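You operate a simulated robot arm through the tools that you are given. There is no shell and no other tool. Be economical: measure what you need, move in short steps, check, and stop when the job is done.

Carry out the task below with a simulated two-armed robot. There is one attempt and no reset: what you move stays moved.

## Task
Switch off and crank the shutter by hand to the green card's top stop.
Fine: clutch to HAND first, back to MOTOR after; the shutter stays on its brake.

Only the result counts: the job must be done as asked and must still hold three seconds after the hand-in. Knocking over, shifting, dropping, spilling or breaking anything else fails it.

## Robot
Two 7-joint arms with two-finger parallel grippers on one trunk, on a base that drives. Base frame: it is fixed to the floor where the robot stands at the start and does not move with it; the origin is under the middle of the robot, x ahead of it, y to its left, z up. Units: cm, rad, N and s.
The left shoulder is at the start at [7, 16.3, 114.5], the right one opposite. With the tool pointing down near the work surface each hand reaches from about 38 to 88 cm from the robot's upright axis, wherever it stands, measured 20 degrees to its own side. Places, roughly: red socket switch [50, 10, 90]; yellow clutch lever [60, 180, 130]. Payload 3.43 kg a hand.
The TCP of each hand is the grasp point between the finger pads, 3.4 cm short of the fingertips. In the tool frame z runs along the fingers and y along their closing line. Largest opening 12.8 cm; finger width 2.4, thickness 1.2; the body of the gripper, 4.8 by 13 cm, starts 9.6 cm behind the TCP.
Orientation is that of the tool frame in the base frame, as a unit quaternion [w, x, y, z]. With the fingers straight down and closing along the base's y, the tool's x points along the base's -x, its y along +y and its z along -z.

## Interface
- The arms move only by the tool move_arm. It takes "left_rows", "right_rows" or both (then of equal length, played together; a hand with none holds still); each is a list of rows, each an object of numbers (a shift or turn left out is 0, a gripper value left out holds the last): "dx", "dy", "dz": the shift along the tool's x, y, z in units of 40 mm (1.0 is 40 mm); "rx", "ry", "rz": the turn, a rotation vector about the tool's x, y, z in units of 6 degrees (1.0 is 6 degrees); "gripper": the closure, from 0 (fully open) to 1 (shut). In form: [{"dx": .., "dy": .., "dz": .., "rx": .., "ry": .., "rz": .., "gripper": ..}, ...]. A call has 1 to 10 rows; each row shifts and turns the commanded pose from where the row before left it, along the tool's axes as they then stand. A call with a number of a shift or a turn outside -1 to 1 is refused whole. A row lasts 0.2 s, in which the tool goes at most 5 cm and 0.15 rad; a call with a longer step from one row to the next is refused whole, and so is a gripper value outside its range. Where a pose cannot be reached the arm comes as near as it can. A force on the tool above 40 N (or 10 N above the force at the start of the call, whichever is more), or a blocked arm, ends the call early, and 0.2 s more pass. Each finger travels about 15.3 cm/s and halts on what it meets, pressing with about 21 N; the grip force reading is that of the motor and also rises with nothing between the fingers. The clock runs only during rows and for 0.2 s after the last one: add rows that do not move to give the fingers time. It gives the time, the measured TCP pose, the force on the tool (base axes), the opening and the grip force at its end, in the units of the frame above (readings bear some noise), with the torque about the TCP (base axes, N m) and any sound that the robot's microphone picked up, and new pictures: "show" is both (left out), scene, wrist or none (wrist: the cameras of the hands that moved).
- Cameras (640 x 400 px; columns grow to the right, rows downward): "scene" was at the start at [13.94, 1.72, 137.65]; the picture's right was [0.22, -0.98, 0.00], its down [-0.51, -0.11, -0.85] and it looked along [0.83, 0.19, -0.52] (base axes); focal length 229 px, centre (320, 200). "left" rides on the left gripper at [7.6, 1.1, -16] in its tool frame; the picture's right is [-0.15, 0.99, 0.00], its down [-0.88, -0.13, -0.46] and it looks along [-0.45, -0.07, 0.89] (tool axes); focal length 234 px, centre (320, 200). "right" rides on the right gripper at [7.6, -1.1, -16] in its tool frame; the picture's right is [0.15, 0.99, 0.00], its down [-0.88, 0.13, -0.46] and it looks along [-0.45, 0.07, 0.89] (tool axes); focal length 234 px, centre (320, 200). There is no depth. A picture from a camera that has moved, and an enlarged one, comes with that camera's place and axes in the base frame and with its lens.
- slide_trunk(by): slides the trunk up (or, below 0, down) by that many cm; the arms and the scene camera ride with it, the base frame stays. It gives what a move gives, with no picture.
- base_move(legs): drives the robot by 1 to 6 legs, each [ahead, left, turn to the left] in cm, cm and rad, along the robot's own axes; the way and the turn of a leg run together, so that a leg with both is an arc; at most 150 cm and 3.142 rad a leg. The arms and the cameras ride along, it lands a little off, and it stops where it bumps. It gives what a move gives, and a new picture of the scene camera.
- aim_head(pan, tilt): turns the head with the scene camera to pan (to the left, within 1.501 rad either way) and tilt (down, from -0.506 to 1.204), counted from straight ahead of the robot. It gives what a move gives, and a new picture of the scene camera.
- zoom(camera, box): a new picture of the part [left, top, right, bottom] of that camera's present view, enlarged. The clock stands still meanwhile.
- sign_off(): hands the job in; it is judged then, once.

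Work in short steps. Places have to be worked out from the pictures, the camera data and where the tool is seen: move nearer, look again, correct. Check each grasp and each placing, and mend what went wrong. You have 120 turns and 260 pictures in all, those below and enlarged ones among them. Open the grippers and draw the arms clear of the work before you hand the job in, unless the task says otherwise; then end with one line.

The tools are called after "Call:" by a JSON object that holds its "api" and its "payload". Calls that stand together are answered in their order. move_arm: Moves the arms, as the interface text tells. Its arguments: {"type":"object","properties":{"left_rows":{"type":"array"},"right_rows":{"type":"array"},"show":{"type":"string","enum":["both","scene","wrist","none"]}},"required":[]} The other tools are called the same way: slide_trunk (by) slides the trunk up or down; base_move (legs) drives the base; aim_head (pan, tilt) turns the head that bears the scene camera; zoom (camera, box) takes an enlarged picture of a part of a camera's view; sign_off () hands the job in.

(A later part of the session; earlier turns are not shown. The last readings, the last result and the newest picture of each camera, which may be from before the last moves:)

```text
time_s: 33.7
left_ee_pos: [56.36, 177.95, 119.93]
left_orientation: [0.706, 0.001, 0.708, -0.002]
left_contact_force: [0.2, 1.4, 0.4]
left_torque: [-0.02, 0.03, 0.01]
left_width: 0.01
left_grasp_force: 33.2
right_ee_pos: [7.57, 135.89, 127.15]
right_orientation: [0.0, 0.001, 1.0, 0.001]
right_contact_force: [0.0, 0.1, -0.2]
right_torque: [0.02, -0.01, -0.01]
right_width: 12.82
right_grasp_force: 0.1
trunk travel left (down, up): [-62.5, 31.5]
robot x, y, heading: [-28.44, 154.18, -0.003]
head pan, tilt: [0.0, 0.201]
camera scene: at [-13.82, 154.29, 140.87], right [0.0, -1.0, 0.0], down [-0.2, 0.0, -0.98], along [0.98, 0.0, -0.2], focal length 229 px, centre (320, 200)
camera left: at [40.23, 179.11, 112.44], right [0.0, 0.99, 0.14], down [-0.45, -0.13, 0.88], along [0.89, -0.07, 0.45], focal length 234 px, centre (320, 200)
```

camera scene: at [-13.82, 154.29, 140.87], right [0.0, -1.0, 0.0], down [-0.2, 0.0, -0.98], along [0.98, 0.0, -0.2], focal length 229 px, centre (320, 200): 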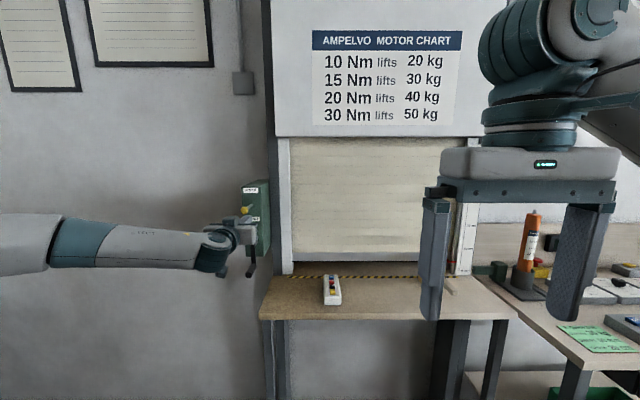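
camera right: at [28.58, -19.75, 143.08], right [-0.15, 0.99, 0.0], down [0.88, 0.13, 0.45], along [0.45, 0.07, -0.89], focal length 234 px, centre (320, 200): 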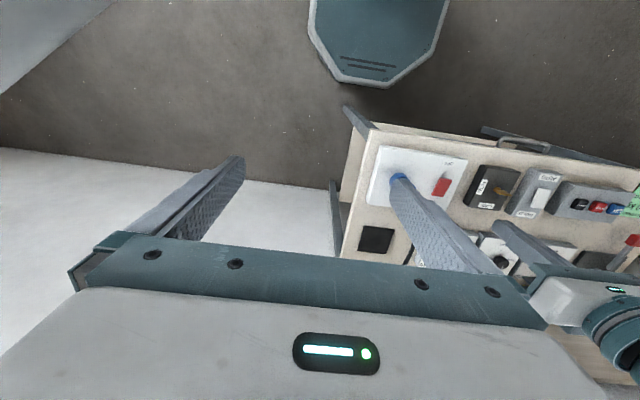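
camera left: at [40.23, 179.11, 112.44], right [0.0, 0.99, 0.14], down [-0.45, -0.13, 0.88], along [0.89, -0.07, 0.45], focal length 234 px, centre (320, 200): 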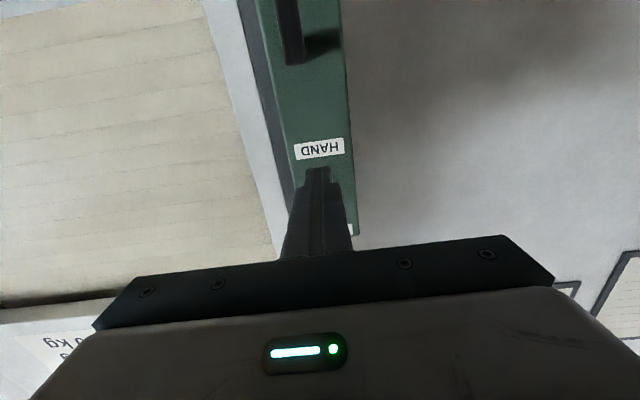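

Fingers slipped off the knob. Draw back, raise and look at the knob's place.

Call:
{"api": "move_arm", "payload": {"left_rows": [{"dz": -0.9}, {"dz": -0.9}, {"dz": -0.9, "dx": -0.6}, {"dx": -0.9}, {"dx": -0.9}]}}

Call:
{"api": "zoom", "payload": {"camera": "scene", "box": [200, 160, 300, 290]}}

```text
time_s: 34.9
left_ee_pos: [45.37, 177.93, 129.7]
left_orientation: [0.706, 0.0, 0.708, 0.0]
left_contact_force: [0.3, -0.2, -0.3]
left_torque: [-0.03, 0.0, 0.02]
left_width: 0.0
left_grasp_force: 32.6
right_ee_pos: [7.5, 135.81, 127.18]
right_orientation: [0.001, 0.002, 1.0, 0.001]
right_contact_force: [-0.4, -1.2, -0.3]
right_torque: [0.01, 0.01, 0.01]
right_width: 12.78
right_grasp_force: 0.0
trunk travel left (down, up): [-62.5, 31.5]
robot x, y, heading: [-28.48, 154.53, -0.002]
head pan, tilt: [0.0, 0.201]
camera scene: at [-13.8, 154.22, 140.86], right [0.0, -1.0, 0.0], down [-0.2, 0.0, -0.98], along [0.98, 0.0, -0.2], focal length 229 px, centre (320, 200)
camera left: at [29.35, 179.07, 122.15], right [0.0, 0.99, 0.15], down [-0.45, -0.13, 0.88], along [0.89, -0.07, 0.45], focal length 234 px, centre (320, 200)
```

scene: 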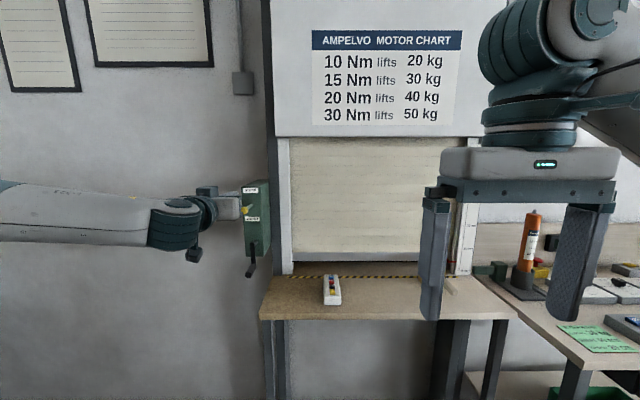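
left: 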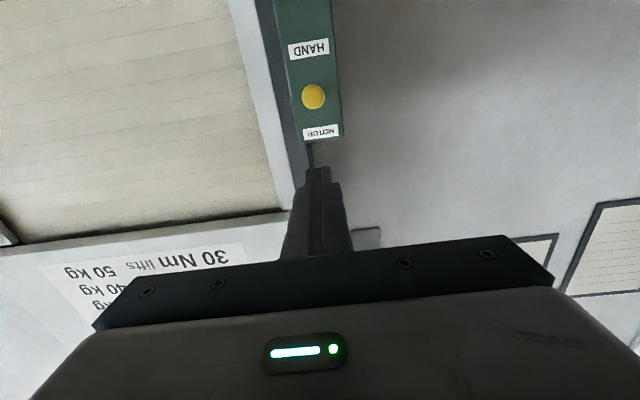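

```text
3.08 times, centred on (250, 225) of scene
camera zoom: at [-13.8, 154.22, 140.86], right [0.0, -1.0, 0.0], down [-0.2, 0.0, -0.98], along [0.98, 0.0, -0.2], focal length 704 px, centre (535, 123)
```

zoom: 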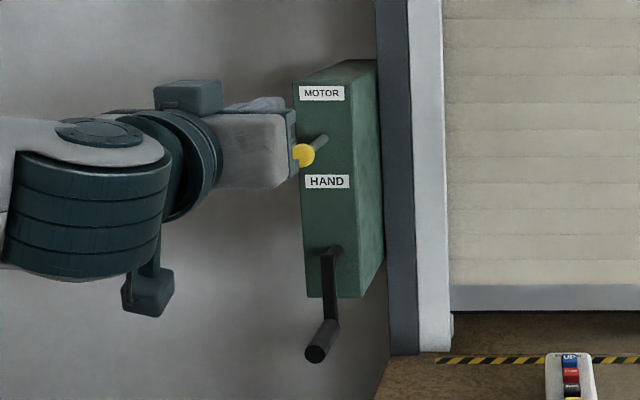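

Knob is now horizontal (mid-way, z≈123.3). Push it the rest from above with closed fingers.

Call:
{"api": "move_arm", "payload": {"left_rows": [{"dz": 0.85}, {"dz": 0.85}, {"dz": 0.8}, {"dx": 0.4}, {"dx": 0.3}, {"dx": 0.3}, {"dx": 0.3}, {"dx": 0.3}, {"dx": 0.2}, {}], "show": "wrist"}}

Call:
{"api": "zoom", "payload": {"camera": "scene", "box": [200, 160, 300, 290]}}

```text
time_s: 37.1
left_ee_pos: [55.18, 177.97, 123.03]
left_orientation: [0.71, 0.001, 0.704, -0.002]
left_contact_force: [-1.6, 1.0, 25.5]
left_torque: [0.07, -0.82, 0.05]
left_width: 0.0
left_grasp_force: 33.2
right_ee_pos: [7.08, 135.69, 127.42]
right_orientation: [0.002, 0.002, 1.0, 0.001]
right_contact_force: [0.8, -0.2, 0.4]
right_torque: [0.0, 0.01, 0.04]
right_width: 12.81
right_grasp_force: 0.0
trunk travel left (down, up): [-62.5, 31.5]
robot x, y, heading: [-28.25, 154.47, -0.004]
head pan, tilt: [0.0, 0.201]
camera left: at [39.22, 179.0, 115.37], right [0.0, 0.99, 0.15], down [-0.46, -0.13, 0.88], along [0.89, -0.07, 0.46], focal length 234 px, centre (320, 200)
```

left: 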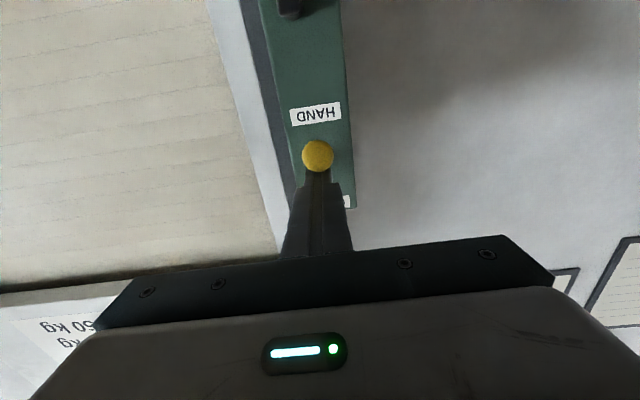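

```text
3.08 times, centred on (250, 225) of scene
camera zoom: at [-14.15, 154.18, 140.94], right [0.0, -1.0, 0.0], down [-0.2, 0.0, -0.98], along [0.98, 0.0, -0.2], focal length 704 px, centre (535, 123)
```

zoom: 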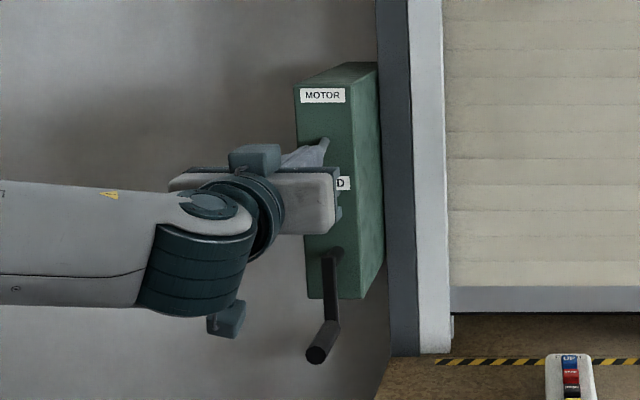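

25 N resistance with knob around z≈120.5; push slightly more to see if it is at its stop.

Call:
{"api": "move_arm", "payload": {"left_rows": [{"dx": 0.2}, {"dx": 0.15}, {}], "show": "none"}}

Call:
{"api": "move_arm", "payload": {"left_rows": [{"dx": -0.5}, {"dx": -0.5}, {"dz": -0.9}, {"dz": -0.9}, {"dz": -0.9}]}}

Call:
{"api": "zoom", "payload": {"camera": "scene", "box": [200, 160, 300, 290]}}

```text
time_s: 37.5
left_ee_pos: [55.39, 177.85, 123.09]
left_orientation: [0.715, 0.0, 0.699, -0.001]
left_contact_force: [-8.4, -2.9, 16.4]
left_torque: [-0.03, -0.48, -0.01]
left_width: 0.0
left_grasp_force: 32.7
right_ee_pos: [7.4, 135.76, 127.21]
right_orientation: [0.001, 0.002, 1.0, 0.001]
right_contact_force: [0.5, -0.4, 0.7]
right_torque: [-0.04, 0.05, -0.01]
right_width: 12.79
right_grasp_force: 0.0
trunk travel left (down, up): [-62.5, 31.5]
robot x, y, heading: [-28.31, 154.7, -0.0]
head pan, tilt: [0.0, 0.201]
stopped in row 2 (left hand): the force on the tool passed its limit (the readings are from after the stop); the commanded pose is now the measured one
```

```text
time_s: 38.7
left_ee_pos: [44.55, 177.97, 126.43]
left_orientation: [0.711, 0.0, 0.703, -0.002]
left_contact_force: [0.6, 0.3, 0.5]
left_torque: [-0.01, 0.02, 0.0]
left_width: 0.0
left_grasp_force: 33.3
right_ee_pos: [7.47, 135.89, 127.2]
right_orientation: [0.0, 0.002, 1.0, 0.0]
right_contact_force: [-0.6, 0.1, -0.1]
right_torque: [-0.03, -0.03, 0.0]
right_width: 12.79
right_grasp_force: 0.1
trunk travel left (down, up): [-62.5, 31.5]
robot x, y, heading: [-27.97, 154.34, -0.003]
head pan, tilt: [0.0, 0.201]
camera scene: at [-13.89, 154.3, 140.88], right [0.0, -1.0, 0.0], down [-0.2, 0.0, -0.98], along [0.98, 0.0, -0.2], focal length 229 px, centre (320, 200)
camera left: at [28.66, 179.12, 118.67], right [0.0, 0.99, 0.14], down [-0.47, -0.13, 0.87], along [0.88, -0.07, 0.46], focal length 234 px, centre (320, 200)
```

scene: 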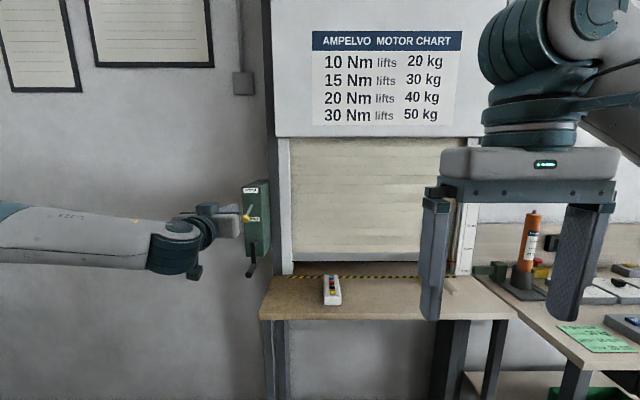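
left: 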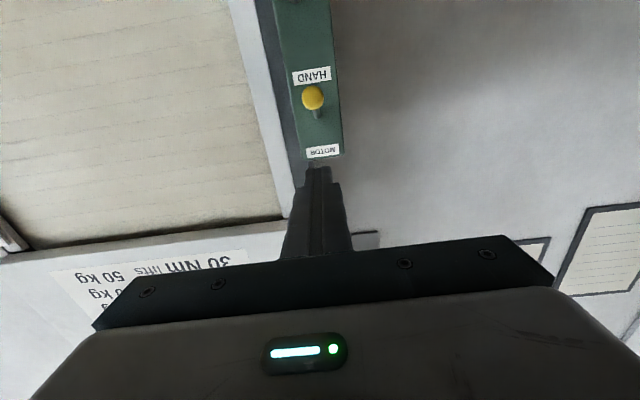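

```text
3.08 times, centred on (250, 225) of scene
camera zoom: at [-13.89, 154.3, 140.88], right [0.0, -1.0, 0.0], down [-0.2, 0.0, -0.98], along [0.98, 0.0, -0.2], focal length 704 px, centre (535, 123)
```

zoom: 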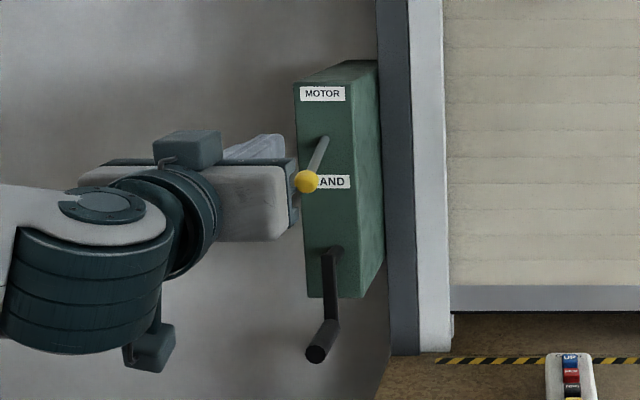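

Knob mirrored at z≈120.4: clutch on HAND. Now lower to crank-grip height (z≈102) with gripper half open.

Call:
{"api": "move_arm", "payload": {"left_rows": [{"dx": 0.9, "dz": -0.4, "ry": 0.1}, {"dx": 0.9, "gripper": 0.55}, {"dx": 0.9}, {"dx": 0.9}, {"dx": 0.9}, {"dx": 0.9}, {"dx": 0.75}], "show": "wrist"}}

Call:
{"api": "zoom", "payload": {"camera": "left", "box": [250, 40, 450, 210]}}

Call:
{"api": "zoom", "payload": {"camera": "scene", "box": [200, 160, 300, 290]}}

```text
time_s: 40.3
left_ee_pos: [43.31, 178.14, 101.85]
left_orientation: [0.707, 0.001, 0.707, -0.001]
left_contact_force: [0.3, 0.4, 1.4]
left_torque: [0.02, -0.02, 0.03]
left_width: 5.78
left_grasp_force: 0.0
right_ee_pos: [7.68, 135.92, 127.08]
right_orientation: [0.0, 0.002, 1.0, 0.0]
right_contact_force: [0.2, -0.2, 0.2]
right_torque: [0.0, 0.03, -0.01]
right_width: 12.79
right_grasp_force: 0.0
trunk travel left (down, up): [-62.5, 31.5]
robot x, y, heading: [-28.18, 154.55, -0.003]
head pan, tilt: [0.0, 0.201]
camera left: at [27.23, 179.22, 94.22], right [0.0, 0.99, 0.14], down [-0.46, -0.13, 0.88], along [0.89, -0.07, 0.45], focal length 234 px, centre (320, 200)
```

left: 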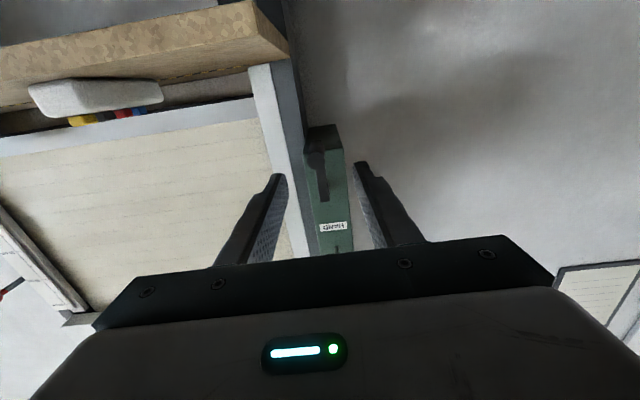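

```text
2.35 times, centred on (350, 125) of left
camera zoom: at [27.23, 179.22, 94.22], right [0.0, 0.99, 0.14], down [-0.46, -0.13, 0.88], along [0.89, -0.07, 0.45], focal length 551 px, centre (249, 376)
```

zoom: 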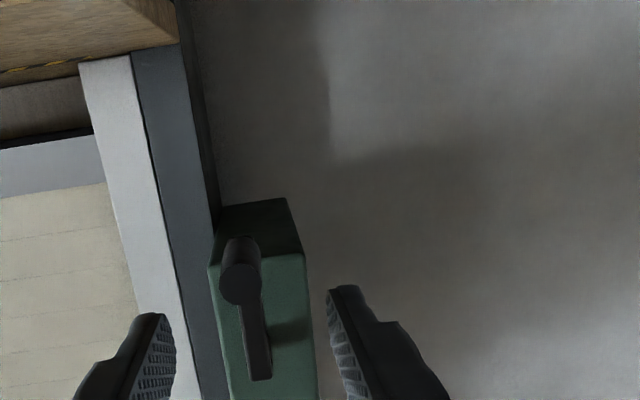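

```text
3.08 times, centred on (250, 225) of scene
camera zoom: at [-13.63, 154.23, 140.85], right [0.0, -1.0, 0.0], down [-0.2, 0.0, -0.98], along [0.98, 0.0, -0.2], focal length 704 px, centre (535, 123)
```

zoom: 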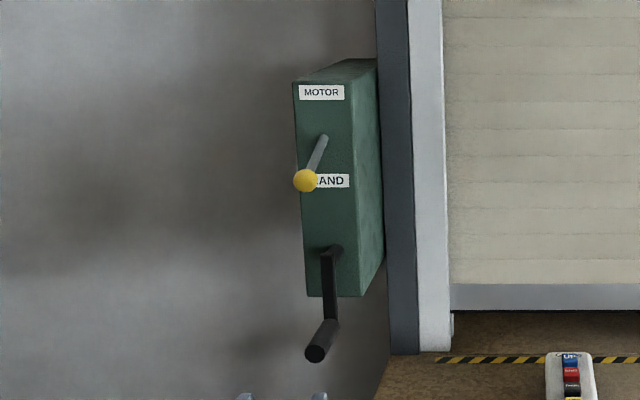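

Crank grip end ≈[54.9, 177.4, 102.4], hub ≈(y 177.7, z 110). Advance and close on the grip.

Call:
{"api": "move_arm", "payload": {"left_rows": [{"dz": 0.8, "dy": -0.17, "dx": -0.1}, {"dz": 0.8}, {"dz": 0.8}, {"dz": 0.8}, {}, {"gripper": 1}, {}, {}]}}

Call:
{"api": "zoom", "payload": {"camera": "left", "box": [250, 40, 450, 210]}}

```text
time_s: 42.1
left_ee_pos: [54.19, 180.28, 105.17]
left_orientation: [0.707, 0.0, 0.708, -0.001]
left_contact_force: [-0.5, -0.4, 0.3]
left_torque: [-0.03, -0.03, -0.03]
left_width: 0.01
left_grasp_force: 20.7
left hand out of reach, approached as far as the arm can: row 1, 2, 3, 4
right_ee_pos: [7.58, 135.75, 127.14]
right_orientation: [0.0, 0.003, 1.0, 0.001]
right_contact_force: [-0.2, -0.1, 0.4]
right_torque: [0.03, 0.03, 0.0]
right_width: 12.82
right_grasp_force: 0.1
trunk travel left (down, up): [-62.5, 31.5]
robot x, y, heading: [-27.8, 154.87, -0.005]
head pan, tilt: [0.0, 0.201]
camera scene: at [-13.72, 154.28, 140.86], right [0.0, -1.0, 0.0], down [-0.2, 0.0, -0.98], along [0.98, 0.0, -0.2], focal length 229 px, centre (320, 200)
camera left: at [38.03, 181.4, 97.58], right [0.0, 0.99, 0.14], down [-0.46, -0.13, 0.88], along [0.89, -0.07, 0.45], focal length 234 px, centre (320, 200)
```

scene: 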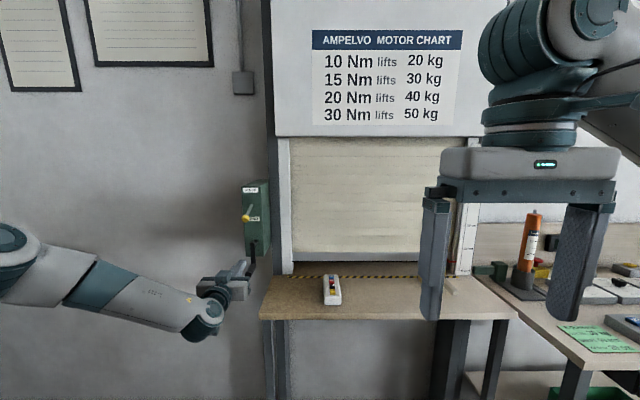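
left: 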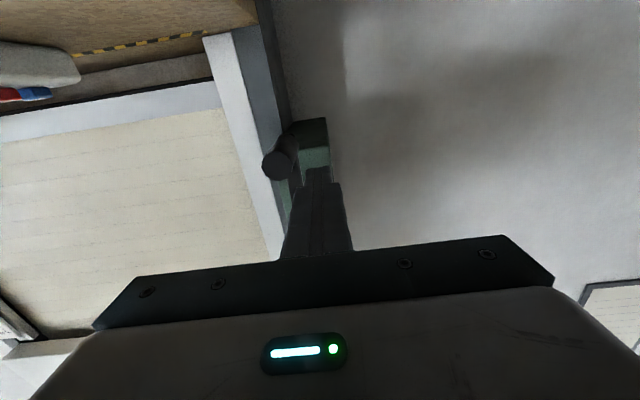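

```text
2.35 times, centred on (350, 125) of left
camera zoom: at [38.03, 181.4, 97.58], right [0.0, 0.99, 0.14], down [-0.46, -0.13, 0.88], along [0.89, -0.07, 0.45], focal length 551 px, centre (249, 376)
```

zoom: 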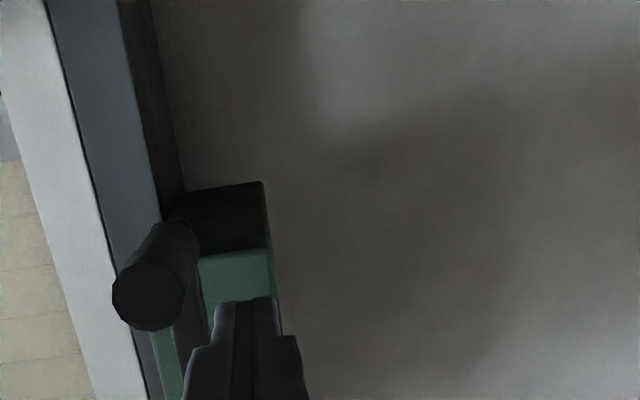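

The low pose was out of reach. Retract, then lower the trunk 12 cm and drive 8 cm ahead.

Call:
{"api": "move_arm", "payload": {"left_rows": [{"dz": -0.9, "gripper": 0.5}, {"dz": -0.9}, {"dz": -0.9}, {"dz": -0.9}, {"dz": -0.9}, {"dz": -0.9}], "show": "none"}}

Call:
{"api": "slide_trunk", "payload": {"by": -12}}

Call:
{"api": "base_move", "payload": {"legs": [[8, 0, 0]]}}

```text
time_s: 43.5
left_ee_pos: [32.41, 180.45, 105.25]
left_orientation: [0.708, -0.001, 0.706, -0.001]
left_contact_force: [-0.9, -0.4, 0.5]
left_torque: [0.01, 0.02, 0.04]
left_width: 6.43
left_grasp_force: 0.0
right_ee_pos: [7.6, 135.88, 127.23]
right_orientation: [-0.001, 0.002, 1.0, 0.001]
right_contact_force: [0.3, -0.3, -0.4]
right_torque: [-0.03, 0.01, -0.01]
right_width: 12.8
right_grasp_force: 0.1
trunk travel left (down, up): [-62.5, 31.5]
robot x, y, heading: [-28.29, 154.7, -0.009]
head pan, tilt: [0.0, 0.201]
```

```text
time_s: 45.0
left_ee_pos: [32.51, 180.21, 93.27]
left_orientation: [0.708, 0.0, 0.707, -0.001]
left_contact_force: [0.2, 0.9, -0.1]
left_torque: [0.0, 0.03, 0.0]
left_width: 6.39
left_grasp_force: 0.0
right_ee_pos: [7.59, 135.88, 115.25]
right_orientation: [0.0, 0.002, 1.0, 0.001]
right_contact_force: [0.1, 0.4, -0.2]
right_torque: [-0.01, -0.03, 0.01]
right_width: 12.81
right_grasp_force: 0.1
trunk travel left (down, up): [-50.5, 43.5]
robot x, y, heading: [-28.05, 154.49, -0.006]
head pan, tilt: [0.0, 0.201]
```

```text
time_s: 46.0
left_ee_pos: [40.55, 180.23, 93.16]
left_orientation: [0.707, -0.001, 0.707, -0.002]
left_contact_force: [0.2, 0.1, -0.1]
left_torque: [0.01, -0.01, -0.01]
left_width: 6.38
left_grasp_force: 0.0
right_ee_pos: [15.46, 135.8, 115.18]
right_orientation: [-0.002, 0.002, 1.0, 0.0]
right_contact_force: [0.2, 0.3, 0.8]
right_torque: [0.01, 0.04, -0.01]
right_width: 12.8
right_grasp_force: 0.2
trunk travel left (down, up): [-50.5, 43.5]
robot x, y, heading: [-20.53, 154.72, -0.002]
head pan, tilt: [0.0, 0.201]
camera scene: at [-5.76, 154.25, 128.84], right [0.0, -1.0, 0.0], down [-0.2, 0.0, -0.98], along [0.98, 0.0, -0.2], focal length 229 px, centre (320, 200)
```

scene: 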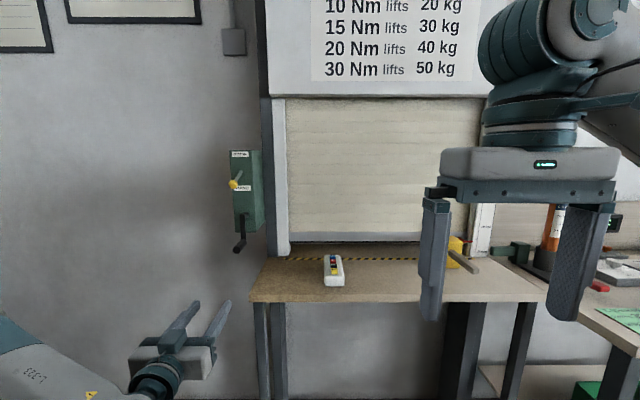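

Bring the left hand to grip height/side and move the right hand aside so the scale is visible.

Call:
{"api": "move_arm", "payload": {"left_rows": [{"dx": -0.8, "dy": -0.25}, {"dx": -0.8, "dy": -0.25}, {"dx": -0.7, "dy": -0.2}, {}, {}, {}, {}], "right_rows": [{"dy": -1}, {"dy": -1}, {"dy": -1}, {"dy": -1}, {"dy": -1}, {"dy": -1}, {}]}}

Call:
{"api": "zoom", "payload": {"camera": "left", "box": [250, 40, 450, 210]}}

Call:
{"api": "zoom", "payload": {"camera": "scene", "box": [200, 130, 300, 270]}}

Call:
{"api": "zoom", "payload": {"camera": "scene", "box": [430, 150, 530, 290]}}

```text
time_s: 47.6
left_ee_pos: [41.51, 177.45, 102.27]
left_orientation: [0.707, 0.0, 0.707, -0.001]
left_contact_force: [0.1, -0.6, -0.8]
left_torque: [0.02, -0.02, 0.01]
left_width: 6.4
left_grasp_force: 0.0
left hand out of reach, approached as far as the arm can: row 1, 2
right_ee_pos: [15.41, 111.98, 115.33]
right_orientation: [-0.001, 0.002, 1.0, 0.0]
right_contact_force: [0.4, 0.2, 0.0]
right_torque: [-0.01, 0.0, -0.02]
right_width: 12.81
right_grasp_force: 0.0
trunk travel left (down, up): [-50.5, 43.5]
robot x, y, heading: [-20.42, 154.84, -0.005]
head pan, tilt: [0.0, 0.201]
camera scene: at [-5.83, 154.32, 128.85], right [0.0, -1.0, 0.0], down [-0.2, 0.0, -0.98], along [0.98, 0.0, -0.2], focal length 229 px, centre (320, 200)
camera right: at [7.97, 110.79, 131.32], right [-0.14, 0.99, 0.0], down [0.88, 0.13, 0.45], along [0.45, 0.07, -0.89], focal length 234 px, centre (320, 200)
camera left: at [25.53, 178.59, 94.61], right [0.0, 0.99, 0.14], down [-0.46, -0.13, 0.88], along [0.89, -0.07, 0.45], focal length 234 px, centre (320, 200)
```

scene: 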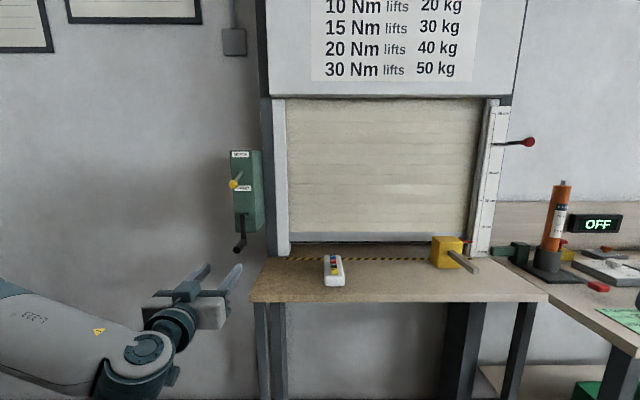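
right: 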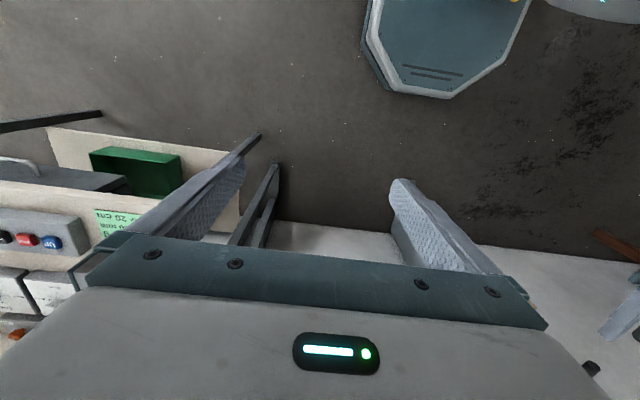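
left: 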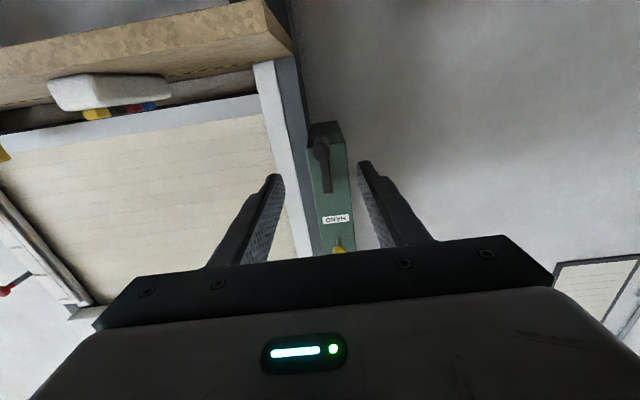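

```text
2.35 times, centred on (350, 125) of left
camera zoom: at [25.53, 178.59, 94.61], right [0.0, 0.99, 0.14], down [-0.46, -0.13, 0.88], along [0.89, -0.07, 0.45], focal length 551 px, centre (249, 376)
```

zoom: 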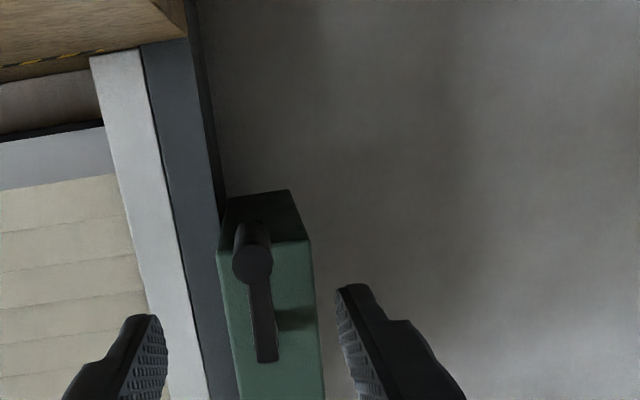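

```text
2.86 times, centred on (250, 200) of scene
camera zoom: at [-5.83, 154.32, 128.85], right [0.0, -1.0, 0.0], down [-0.2, 0.0, -0.98], along [0.98, 0.0, -0.2], focal length 654 px, centre (520, 200)
```

zoom: 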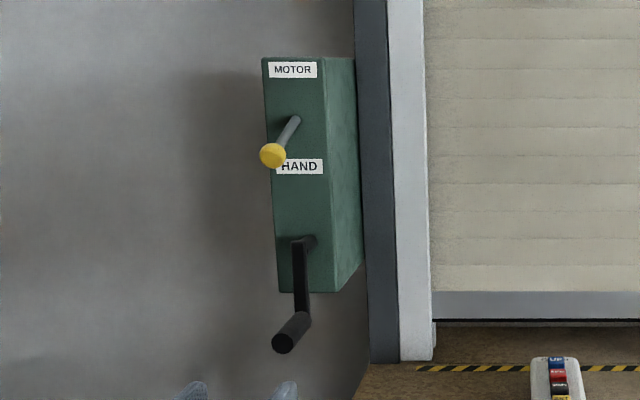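

```text
2.86 times, centred on (480, 220) of scene
camera zoom: at [-5.83, 154.32, 128.85], right [0.0, -1.0, 0.0], down [-0.2, 0.0, -0.98], along [0.98, 0.0, -0.2], focal length 654 px, centre (-137, 143)
```

zoom: 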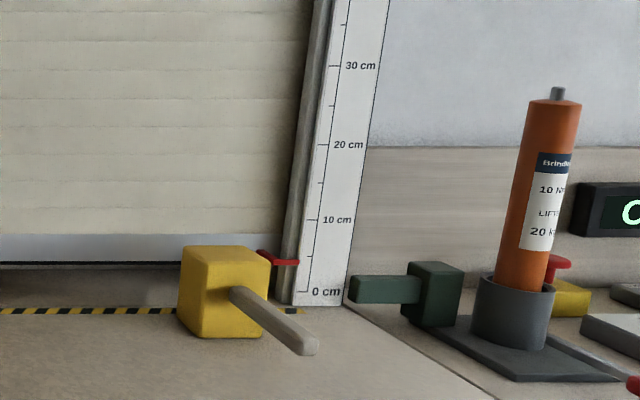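

Handle confirmed at ≈[54.5, 177.5, 102.4]; curtain pointer at ~4 cm. Advance onto the grip and close.

Call:
{"api": "move_arm", "payload": {"left_rows": [{"dz": 0.9}, {"dz": 0.9}, {"dz": 0.9}, {"dz": 0.9}, {}, {"gripper": 1}, {}, {}], "show": "wrist"}}

```text
time_s: 49.5
left_ee_pos: [55.79, 177.49, 102.01]
left_orientation: [0.707, 0.001, 0.707, -0.002]
left_contact_force: [-1.5, 1.9, 1.5]
left_torque: [-0.13, 0.57, 0.46]
left_width: 2.16
left_grasp_force: 44.7
right_ee_pos: [15.54, 111.86, 115.4]
right_orientation: [0.0, 0.001, 1.0, 0.0]
right_contact_force: [-1.0, -0.3, 0.3]
right_torque: [0.03, 0.0, 0.0]
right_width: 12.79
right_grasp_force: 0.0
trunk travel left (down, up): [-50.5, 43.5]
robot x, y, heading: [-20.5, 154.64, -0.006]
head pan, tilt: [0.0, 0.201]
camera left: at [39.72, 178.58, 94.52], right [0.0, 0.99, 0.14], down [-0.46, -0.13, 0.88], along [0.89, -0.07, 0.45], focal length 234 px, centre (320, 200)
```

left: 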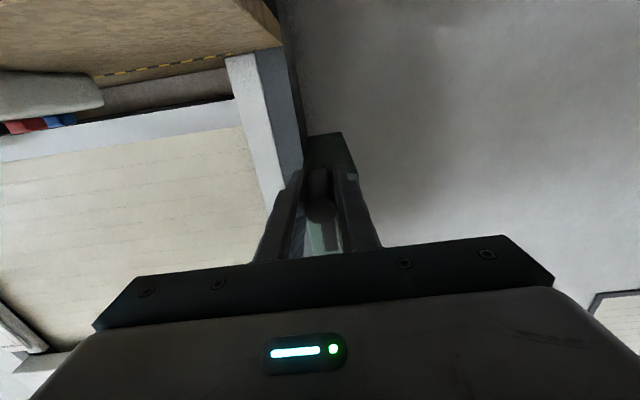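

Gripped (2.16 cm). Try 36° clockwise as I face it (toward +y, up) and watch forces.

Call:
{"api": "move_arm", "payload": {"left_rows": [{"dy": 0.395, "dx": -0.04}, {"dy": 0.378, "dx": -0.123}, {"dy": 0.345, "dx": -0.198}, {}]}}

Call:
{"api": "zoom", "payload": {"camera": "scene", "box": [430, 150, 530, 290]}}

```text
time_s: 50.5
left_ee_pos: [55.79, 181.77, 103.77]
left_orientation: [0.708, 0.002, 0.707, -0.002]
left_contact_force: [2.3, -6.9, -0.3]
left_torque: [0.3, -0.32, 0.77]
left_width: 2.18
left_grasp_force: 44.8
right_ee_pos: [15.35, 111.89, 115.45]
right_orientation: [-0.001, 0.002, 1.0, 0.001]
right_contact_force: [-0.2, 0.5, -0.6]
right_torque: [0.0, -0.01, -0.02]
right_width: 12.81
right_grasp_force: 0.0
trunk travel left (down, up): [-50.5, 43.5]
robot x, y, heading: [-20.3, 154.86, 0.001]
head pan, tilt: [0.0, 0.201]
camera scene: at [-5.87, 154.13, 128.86], right [0.0, -1.0, 0.0], down [-0.2, 0.0, -0.98], along [0.98, 0.0, -0.2], focal length 229 px, centre (320, 200)
camera left: at [39.73, 182.91, 96.13], right [0.0, 0.99, 0.15], down [-0.46, -0.13, 0.88], along [0.89, -0.07, 0.45], focal length 234 px, centre (320, 200)
```

scene: 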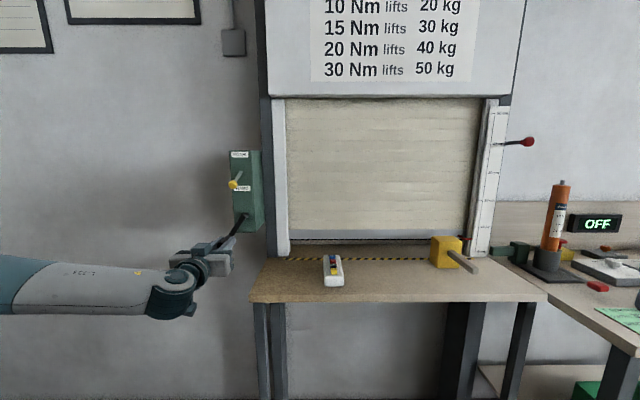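
left: 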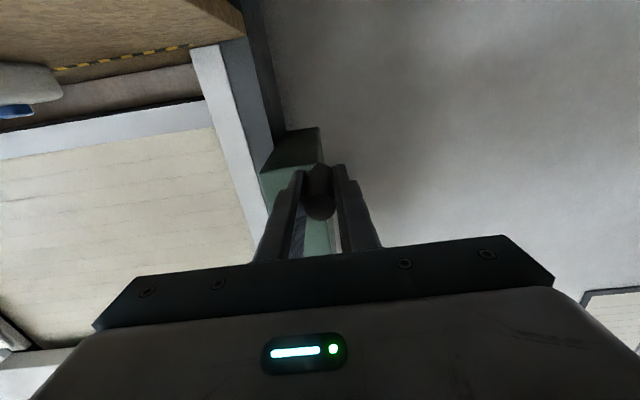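

```text
2.86 times, centred on (480, 220) of scene
camera zoom: at [-5.87, 154.13, 128.86], right [0.0, -1.0, 0.0], down [-0.2, 0.0, -0.98], along [0.98, 0.0, -0.2], focal length 654 px, centre (-137, 143)
```

zoom: 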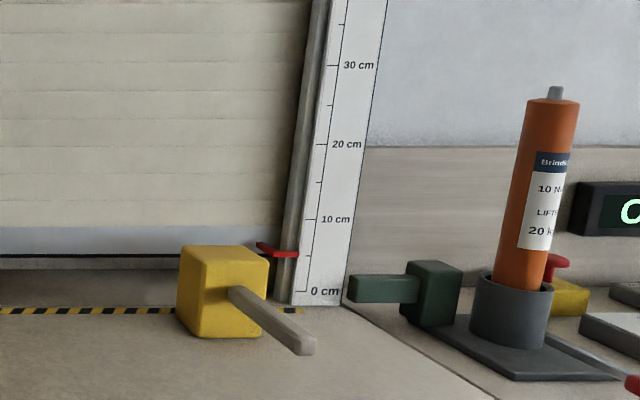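

The curtain rises: ~1.2 cm for 36°, so about 1.3 turns in all. Continue 60° more.

Call:
{"api": "move_arm", "payload": {"left_rows": [{"dy": 0.287, "dx": -0.259}, {"dy": 0.228, "dx": -0.313}, {"dy": 0.157, "dx": -0.353}, {"dy": 0.08, "dx": -0.378}, {"dy": 0, "dx": -0.387}, {}]}}

Call:
{"api": "zoom", "payload": {"camera": "scene", "box": [430, 150, 530, 290]}}

Call:
{"api": "zoom", "payload": {"camera": "scene", "box": [170, 130, 270, 270]}}

```text
time_s: 51.9
left_ee_pos: [55.71, 184.99, 110.34]
left_orientation: [0.707, 0.0, 0.707, -0.002]
left_contact_force: [-4.6, -2.7, -6.1]
left_torque: [0.26, 0.82, 0.35]
left_width: 2.19
left_grasp_force: 44.8
right_ee_pos: [15.39, 111.87, 115.35]
right_orientation: [-0.001, 0.001, 1.0, 0.0]
right_contact_force: [-0.1, 0.1, 0.2]
right_torque: [-0.04, 0.02, 0.01]
right_width: 12.79
right_grasp_force: 0.1
trunk travel left (down, up): [-50.5, 43.5]
robot x, y, heading: [-20.3, 154.24, -0.004]
head pan, tilt: [0.0, 0.201]
camera scene: at [-5.88, 154.24, 128.86], right [0.0, -1.0, 0.0], down [-0.2, 0.0, -0.98], along [0.98, 0.0, -0.2], focal length 229 px, centre (320, 200)
camera left: at [39.73, 186.09, 102.81], right [0.0, 0.99, 0.14], down [-0.46, -0.13, 0.88], along [0.89, -0.07, 0.45], focal length 234 px, centre (320, 200)
```

scene: 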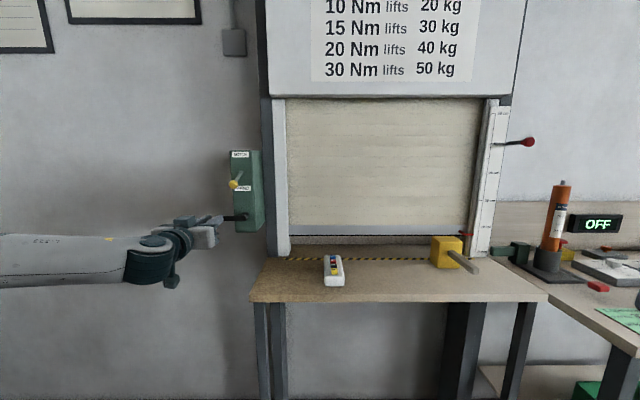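
left: 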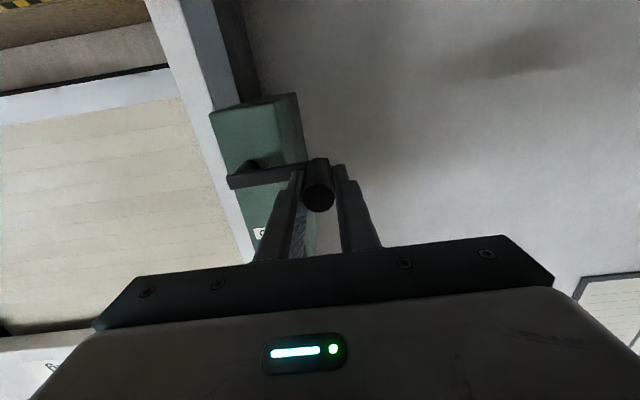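

```text
2.86 times, centred on (480, 220) of scene
camera zoom: at [-5.88, 154.24, 128.86], right [0.0, -1.0, 0.0], down [-0.2, 0.0, -0.98], along [0.98, 0.0, -0.2], focal length 654 px, centre (-137, 143)
```

zoom: 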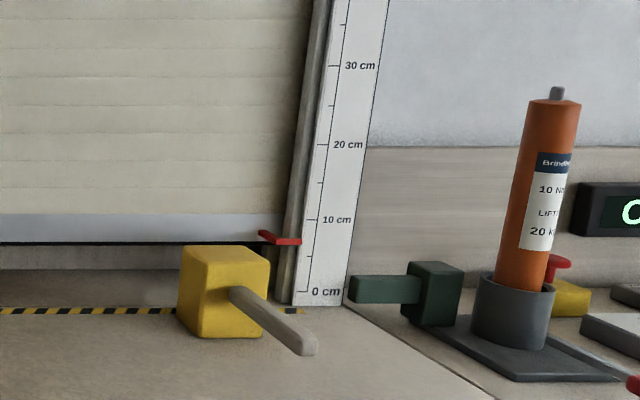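

```text
2.86 times, centred on (220, 200) of scene
camera zoom: at [-5.88, 154.24, 128.86], right [0.0, -1.0, 0.0], down [-0.2, 0.0, -0.98], along [0.98, 0.0, -0.2], focal length 654 px, centre (606, 200)
```

zoom: 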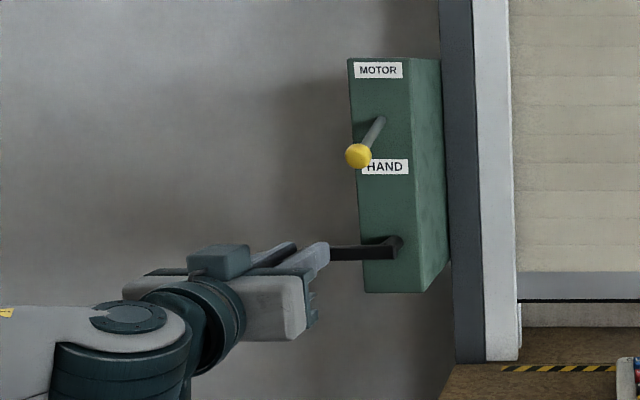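

Now ~97°, pointer ≈7.1 cm. Continue to 156°.

Call:
{"api": "move_arm", "payload": {"left_rows": [{"dy": -0.08, "dx": -0.378}, {"dy": -0.157, "dx": -0.353}, {"dy": -0.228, "dx": -0.313}, {"dy": -0.287, "dx": -0.259}, {"dy": -0.335, "dx": -0.193}, {}]}}

Call:
{"api": "zoom", "payload": {"camera": "scene", "box": [170, 130, 270, 270]}}

```text
time_s: 53.0
left_ee_pos: [55.79, 182.39, 116.8]
left_orientation: [0.712, -0.006, 0.702, 0.003]
left_contact_force: [-2.2, 11.6, 6.3]
left_torque: [0.36, 1.14, -1.78]
left_width: 2.21
left_grasp_force: 45.5
right_ee_pos: [15.47, 112.09, 115.43]
right_orientation: [0.001, 0.0, 1.0, 0.001]
right_contact_force: [-0.8, -0.3, 0.7]
right_torque: [0.03, -0.02, -0.03]
right_width: 12.8
right_grasp_force: 0.0
trunk travel left (down, up): [-50.5, 43.5]
robot x, y, heading: [-20.3, 154.48, 0.007]
head pan, tilt: [0.0, 0.201]
stopped in row 5 (left hand): the force on the tool passed its limit (the readings are from after the stop); the commanded pose is now the measured one
camera scene: at [-5.99, 154.36, 128.86], right [0.0, -1.0, 0.0], down [-0.2, 0.0, -0.98], along [0.98, 0.0, -0.2], focal length 229 px, centre (320, 200)
camera left: at [39.83, 183.18, 108.96], right [-0.02, 0.99, 0.14], down [-0.47, -0.13, 0.87], along [0.88, -0.05, 0.47], focal length 234 px, centre (320, 200)
```

scene: 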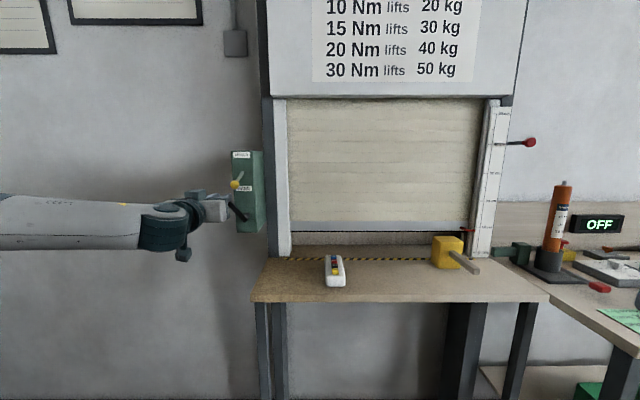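
left: 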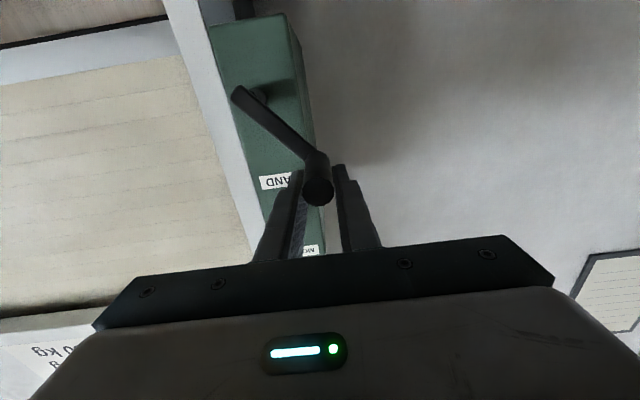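

```text
2.86 times, centred on (220, 200) of scene
camera zoom: at [-5.99, 154.36, 128.86], right [0.0, -1.0, 0.0], down [-0.2, 0.0, -0.98], along [0.98, 0.0, -0.2], focal length 654 px, centre (606, 200)
```

zoom: 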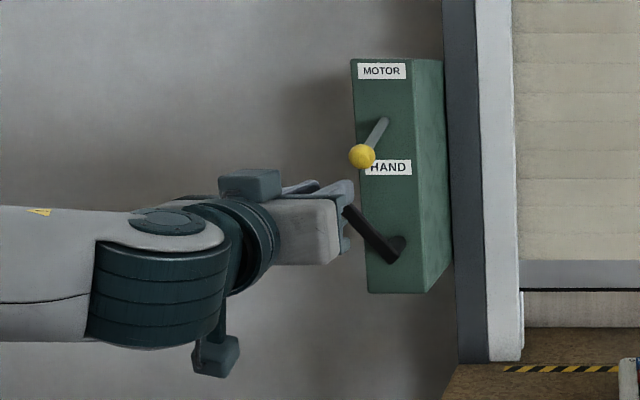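

Grip slipped along the pads (arm shows ~130–140°). I'll open, back off, and re-grip with the closing line tangential to the circle so the drive is positive.

Call:
{"api": "move_arm", "payload": {"left_rows": [{"gripper": 0.6}, {}, {"dz": -0.9}, {"dz": -0.9}, {"dz": -0.9}, {"rz": -1}, {"rz": -1}, {"rz": -1}, {"rz": -1}, {"rz": -1}]}}

Call:
{"api": "zoom", "payload": {"camera": "scene", "box": [170, 130, 270, 270]}}

Call:
{"api": "zoom", "payload": {"camera": "scene", "box": [430, 150, 530, 290]}}

Call:
{"api": "zoom", "payload": {"camera": "left", "box": [220, 20, 420, 220]}}

```text
time_s: 55.2
left_ee_pos: [45.16, 181.88, 116.59]
left_orientation: [0.688, -0.185, 0.677, -0.184]
left_contact_force: [0.2, 0.3, 0.1]
left_torque: [0.03, 0.0, 0.01]
left_width: 5.13
left_grasp_force: 0.2
right_ee_pos: [15.46, 112.04, 115.49]
right_orientation: [-0.001, 0.001, 1.0, 0.001]
right_contact_force: [0.1, 0.4, -0.2]
right_torque: [0.03, -0.01, 0.01]
right_width: 12.8
right_grasp_force: 0.2
trunk travel left (down, up): [-50.5, 43.5]
robot x, y, heading: [-20.25, 154.56, 0.003]
head pan, tilt: [0.0, 0.201]
camera scene: at [-5.87, 154.34, 128.86], right [0.0, -1.0, 0.0], down [-0.2, 0.0, -0.98], along [0.98, 0.0, -0.2], focal length 229 px, centre (320, 200)
camera left: at [29.15, 178.91, 109.19], right [0.0, 0.93, -0.37], down [-0.47, 0.33, 0.82], along [0.88, 0.18, 0.43], focal length 234 px, centre (320, 200)
```

scene: 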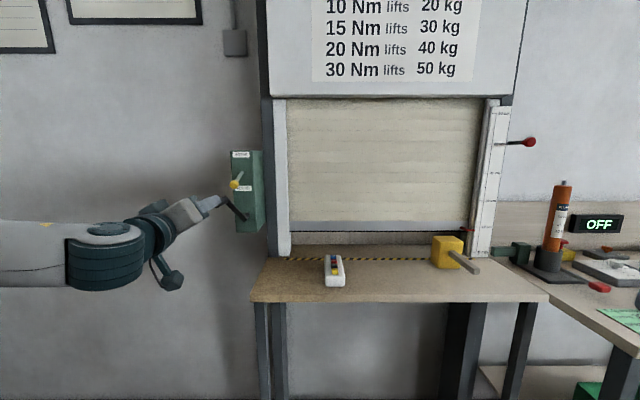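
left: 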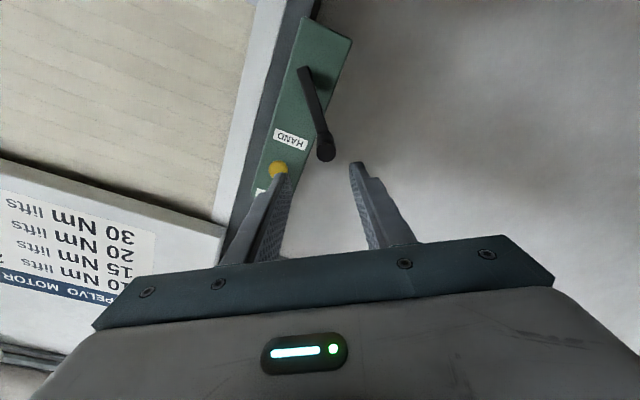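

```text
2.86 times, centred on (220, 200) of scene
camera zoom: at [-5.87, 154.34, 128.86], right [0.0, -1.0, 0.0], down [-0.2, 0.0, -0.98], along [0.98, 0.0, -0.2], focal length 654 px, centre (606, 200)
```

zoom: 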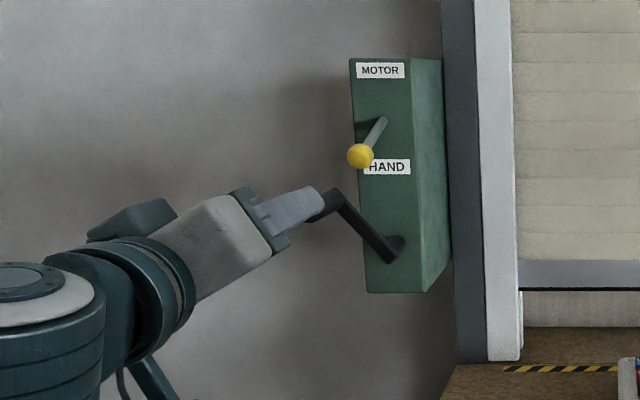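

```text
2.86 times, centred on (480, 220) of scene
camera zoom: at [-5.87, 154.34, 128.86], right [0.0, -1.0, 0.0], down [-0.2, 0.0, -0.98], along [0.98, 0.0, -0.2], focal length 654 px, centre (-137, 143)
```

zoom: 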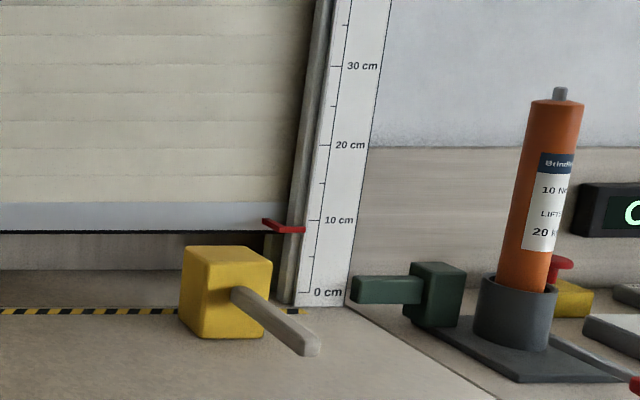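

```text
2.00 times, centred on (320, 120) of left
camera zoom: at [29.15, 178.91, 109.19], right [0.0, 0.93, -0.37], down [-0.47, 0.33, 0.82], along [0.88, 0.18, 0.43], focal length 468 px, centre (320, 360)
```

zoom: 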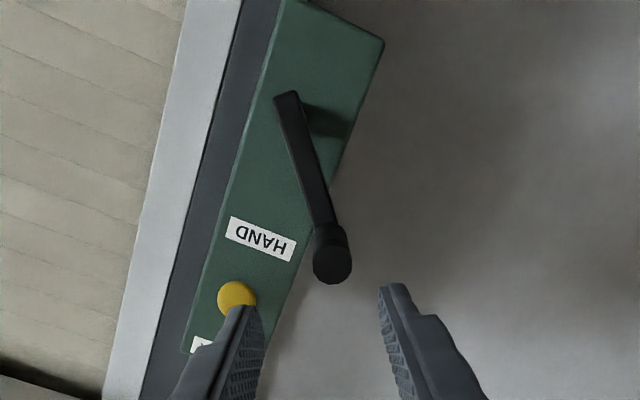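

Brake holds; pointer ≈8.7 cm. Fitted circle: hub (y 177.1, z 110.05), r≈8, crank now ≈137° (≈11.8 cm/turn). I'll re-grip tangentially with TCP at radius ≈7.1 so the fingers clear the clutch knob.

Call:
{"api": "move_arm", "payload": {"left_rows": [{"rz": -1, "gripper": 0.66}, {"rz": -1}, {"rz": -0.2}, {"dy": 0.24, "dx": 0.237}, {}, {"dz": 0.7}, {"dz": 0.5}, {}]}}

Call:
{"api": "zoom", "payload": {"camera": "left", "box": [220, 20, 420, 220]}}

```text
time_s: 57.0
left_ee_pos: [50.09, 181.98, 115.42]
left_orientation: [0.663, -0.263, 0.651, -0.26]
left_contact_force: [0.1, 0.0, 0.3]
left_torque: [-0.02, -0.01, 0.0]
left_width: 4.32
left_grasp_force: 0.0
right_ee_pos: [15.41, 112.07, 115.4]
right_orientation: [0.001, 0.001, 1.0, 0.001]
right_contact_force: [-1.0, 0.4, -0.4]
right_torque: [0.01, 0.01, 0.01]
right_width: 12.81
right_grasp_force: 0.1
trunk travel left (down, up): [-50.5, 43.5]
robot x, y, heading: [-20.13, 154.73, -0.005]
head pan, tilt: [0.0, 0.201]
camera scene: at [-5.89, 154.33, 128.86], right [0.0, -1.0, 0.0], down [-0.2, 0.0, -0.98], along [0.98, 0.0, -0.2], focal length 229 px, centre (320, 200)
camera left: at [34.01, 177.37, 108.85], right [0.0, 0.82, -0.57], down [-0.47, 0.51, 0.72], along [0.88, 0.27, 0.39], focal length 234 px, centre (320, 200)
```

scene: 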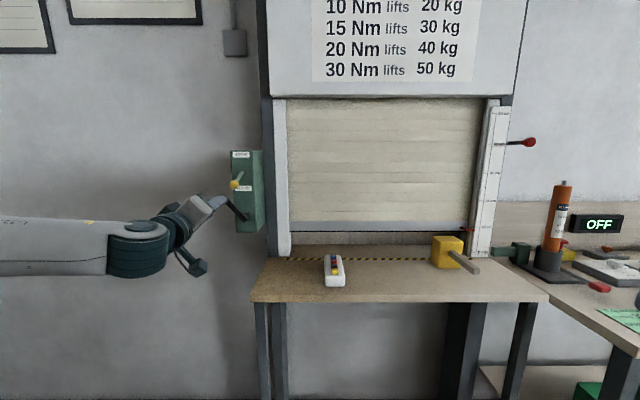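
left: 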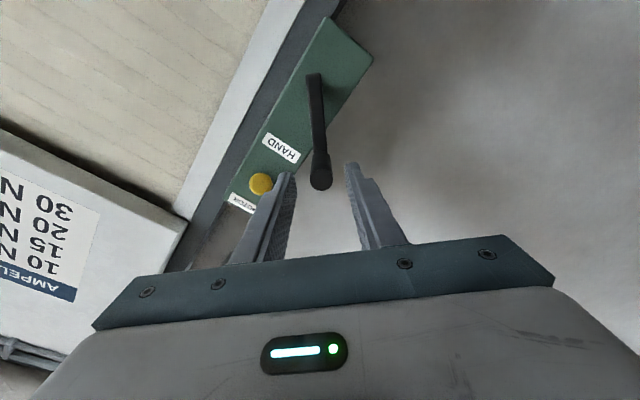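

```text
2.00 times, centred on (320, 120) of left
camera zoom: at [34.01, 177.37, 108.85], right [0.0, 0.82, -0.57], down [-0.47, 0.51, 0.72], along [0.88, 0.27, 0.39], focal length 468 px, centre (320, 360)
```

zoom: 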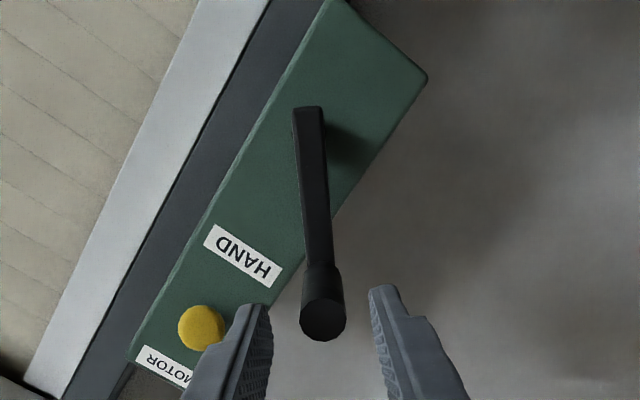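

Handle is centred between the fingers and the near finger clears the knob by ~1.5 cm. Advance and close.

Call:
{"api": "move_arm", "payload": {"left_rows": [{"dz": 0.6}, {"dz": 0.5}, {"dz": 0.37}, {}, {"gripper": 1}, {}, {}], "show": "wrist"}}

```text
time_s: 58.6
left_ee_pos: [55.69, 182.08, 115.54]
left_orientation: [0.663, -0.263, 0.651, -0.26]
left_contact_force: [0.8, 0.2, 0.4]
left_torque: [-0.11, 1.03, 0.26]
left_width: 2.19
left_grasp_force: 45.0
right_ee_pos: [15.49, 111.97, 115.29]
right_orientation: [-0.001, 0.001, 1.0, 0.001]
right_contact_force: [0.4, -0.3, 0.1]
right_torque: [-0.05, -0.01, 0.03]
right_width: 12.81
right_grasp_force: 0.1
trunk travel left (down, up): [-50.5, 43.5]
robot x, y, heading: [-20.21, 154.5, -0.004]
head pan, tilt: [0.0, 0.201]
camera left: at [39.87, 177.52, 109.0], right [0.0, 0.82, -0.57], down [-0.47, 0.51, 0.72], along [0.88, 0.27, 0.38], focal length 234 px, centre (320, 200)
```

left: 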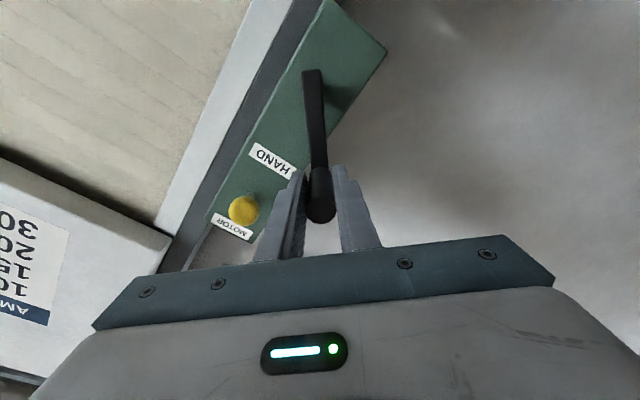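

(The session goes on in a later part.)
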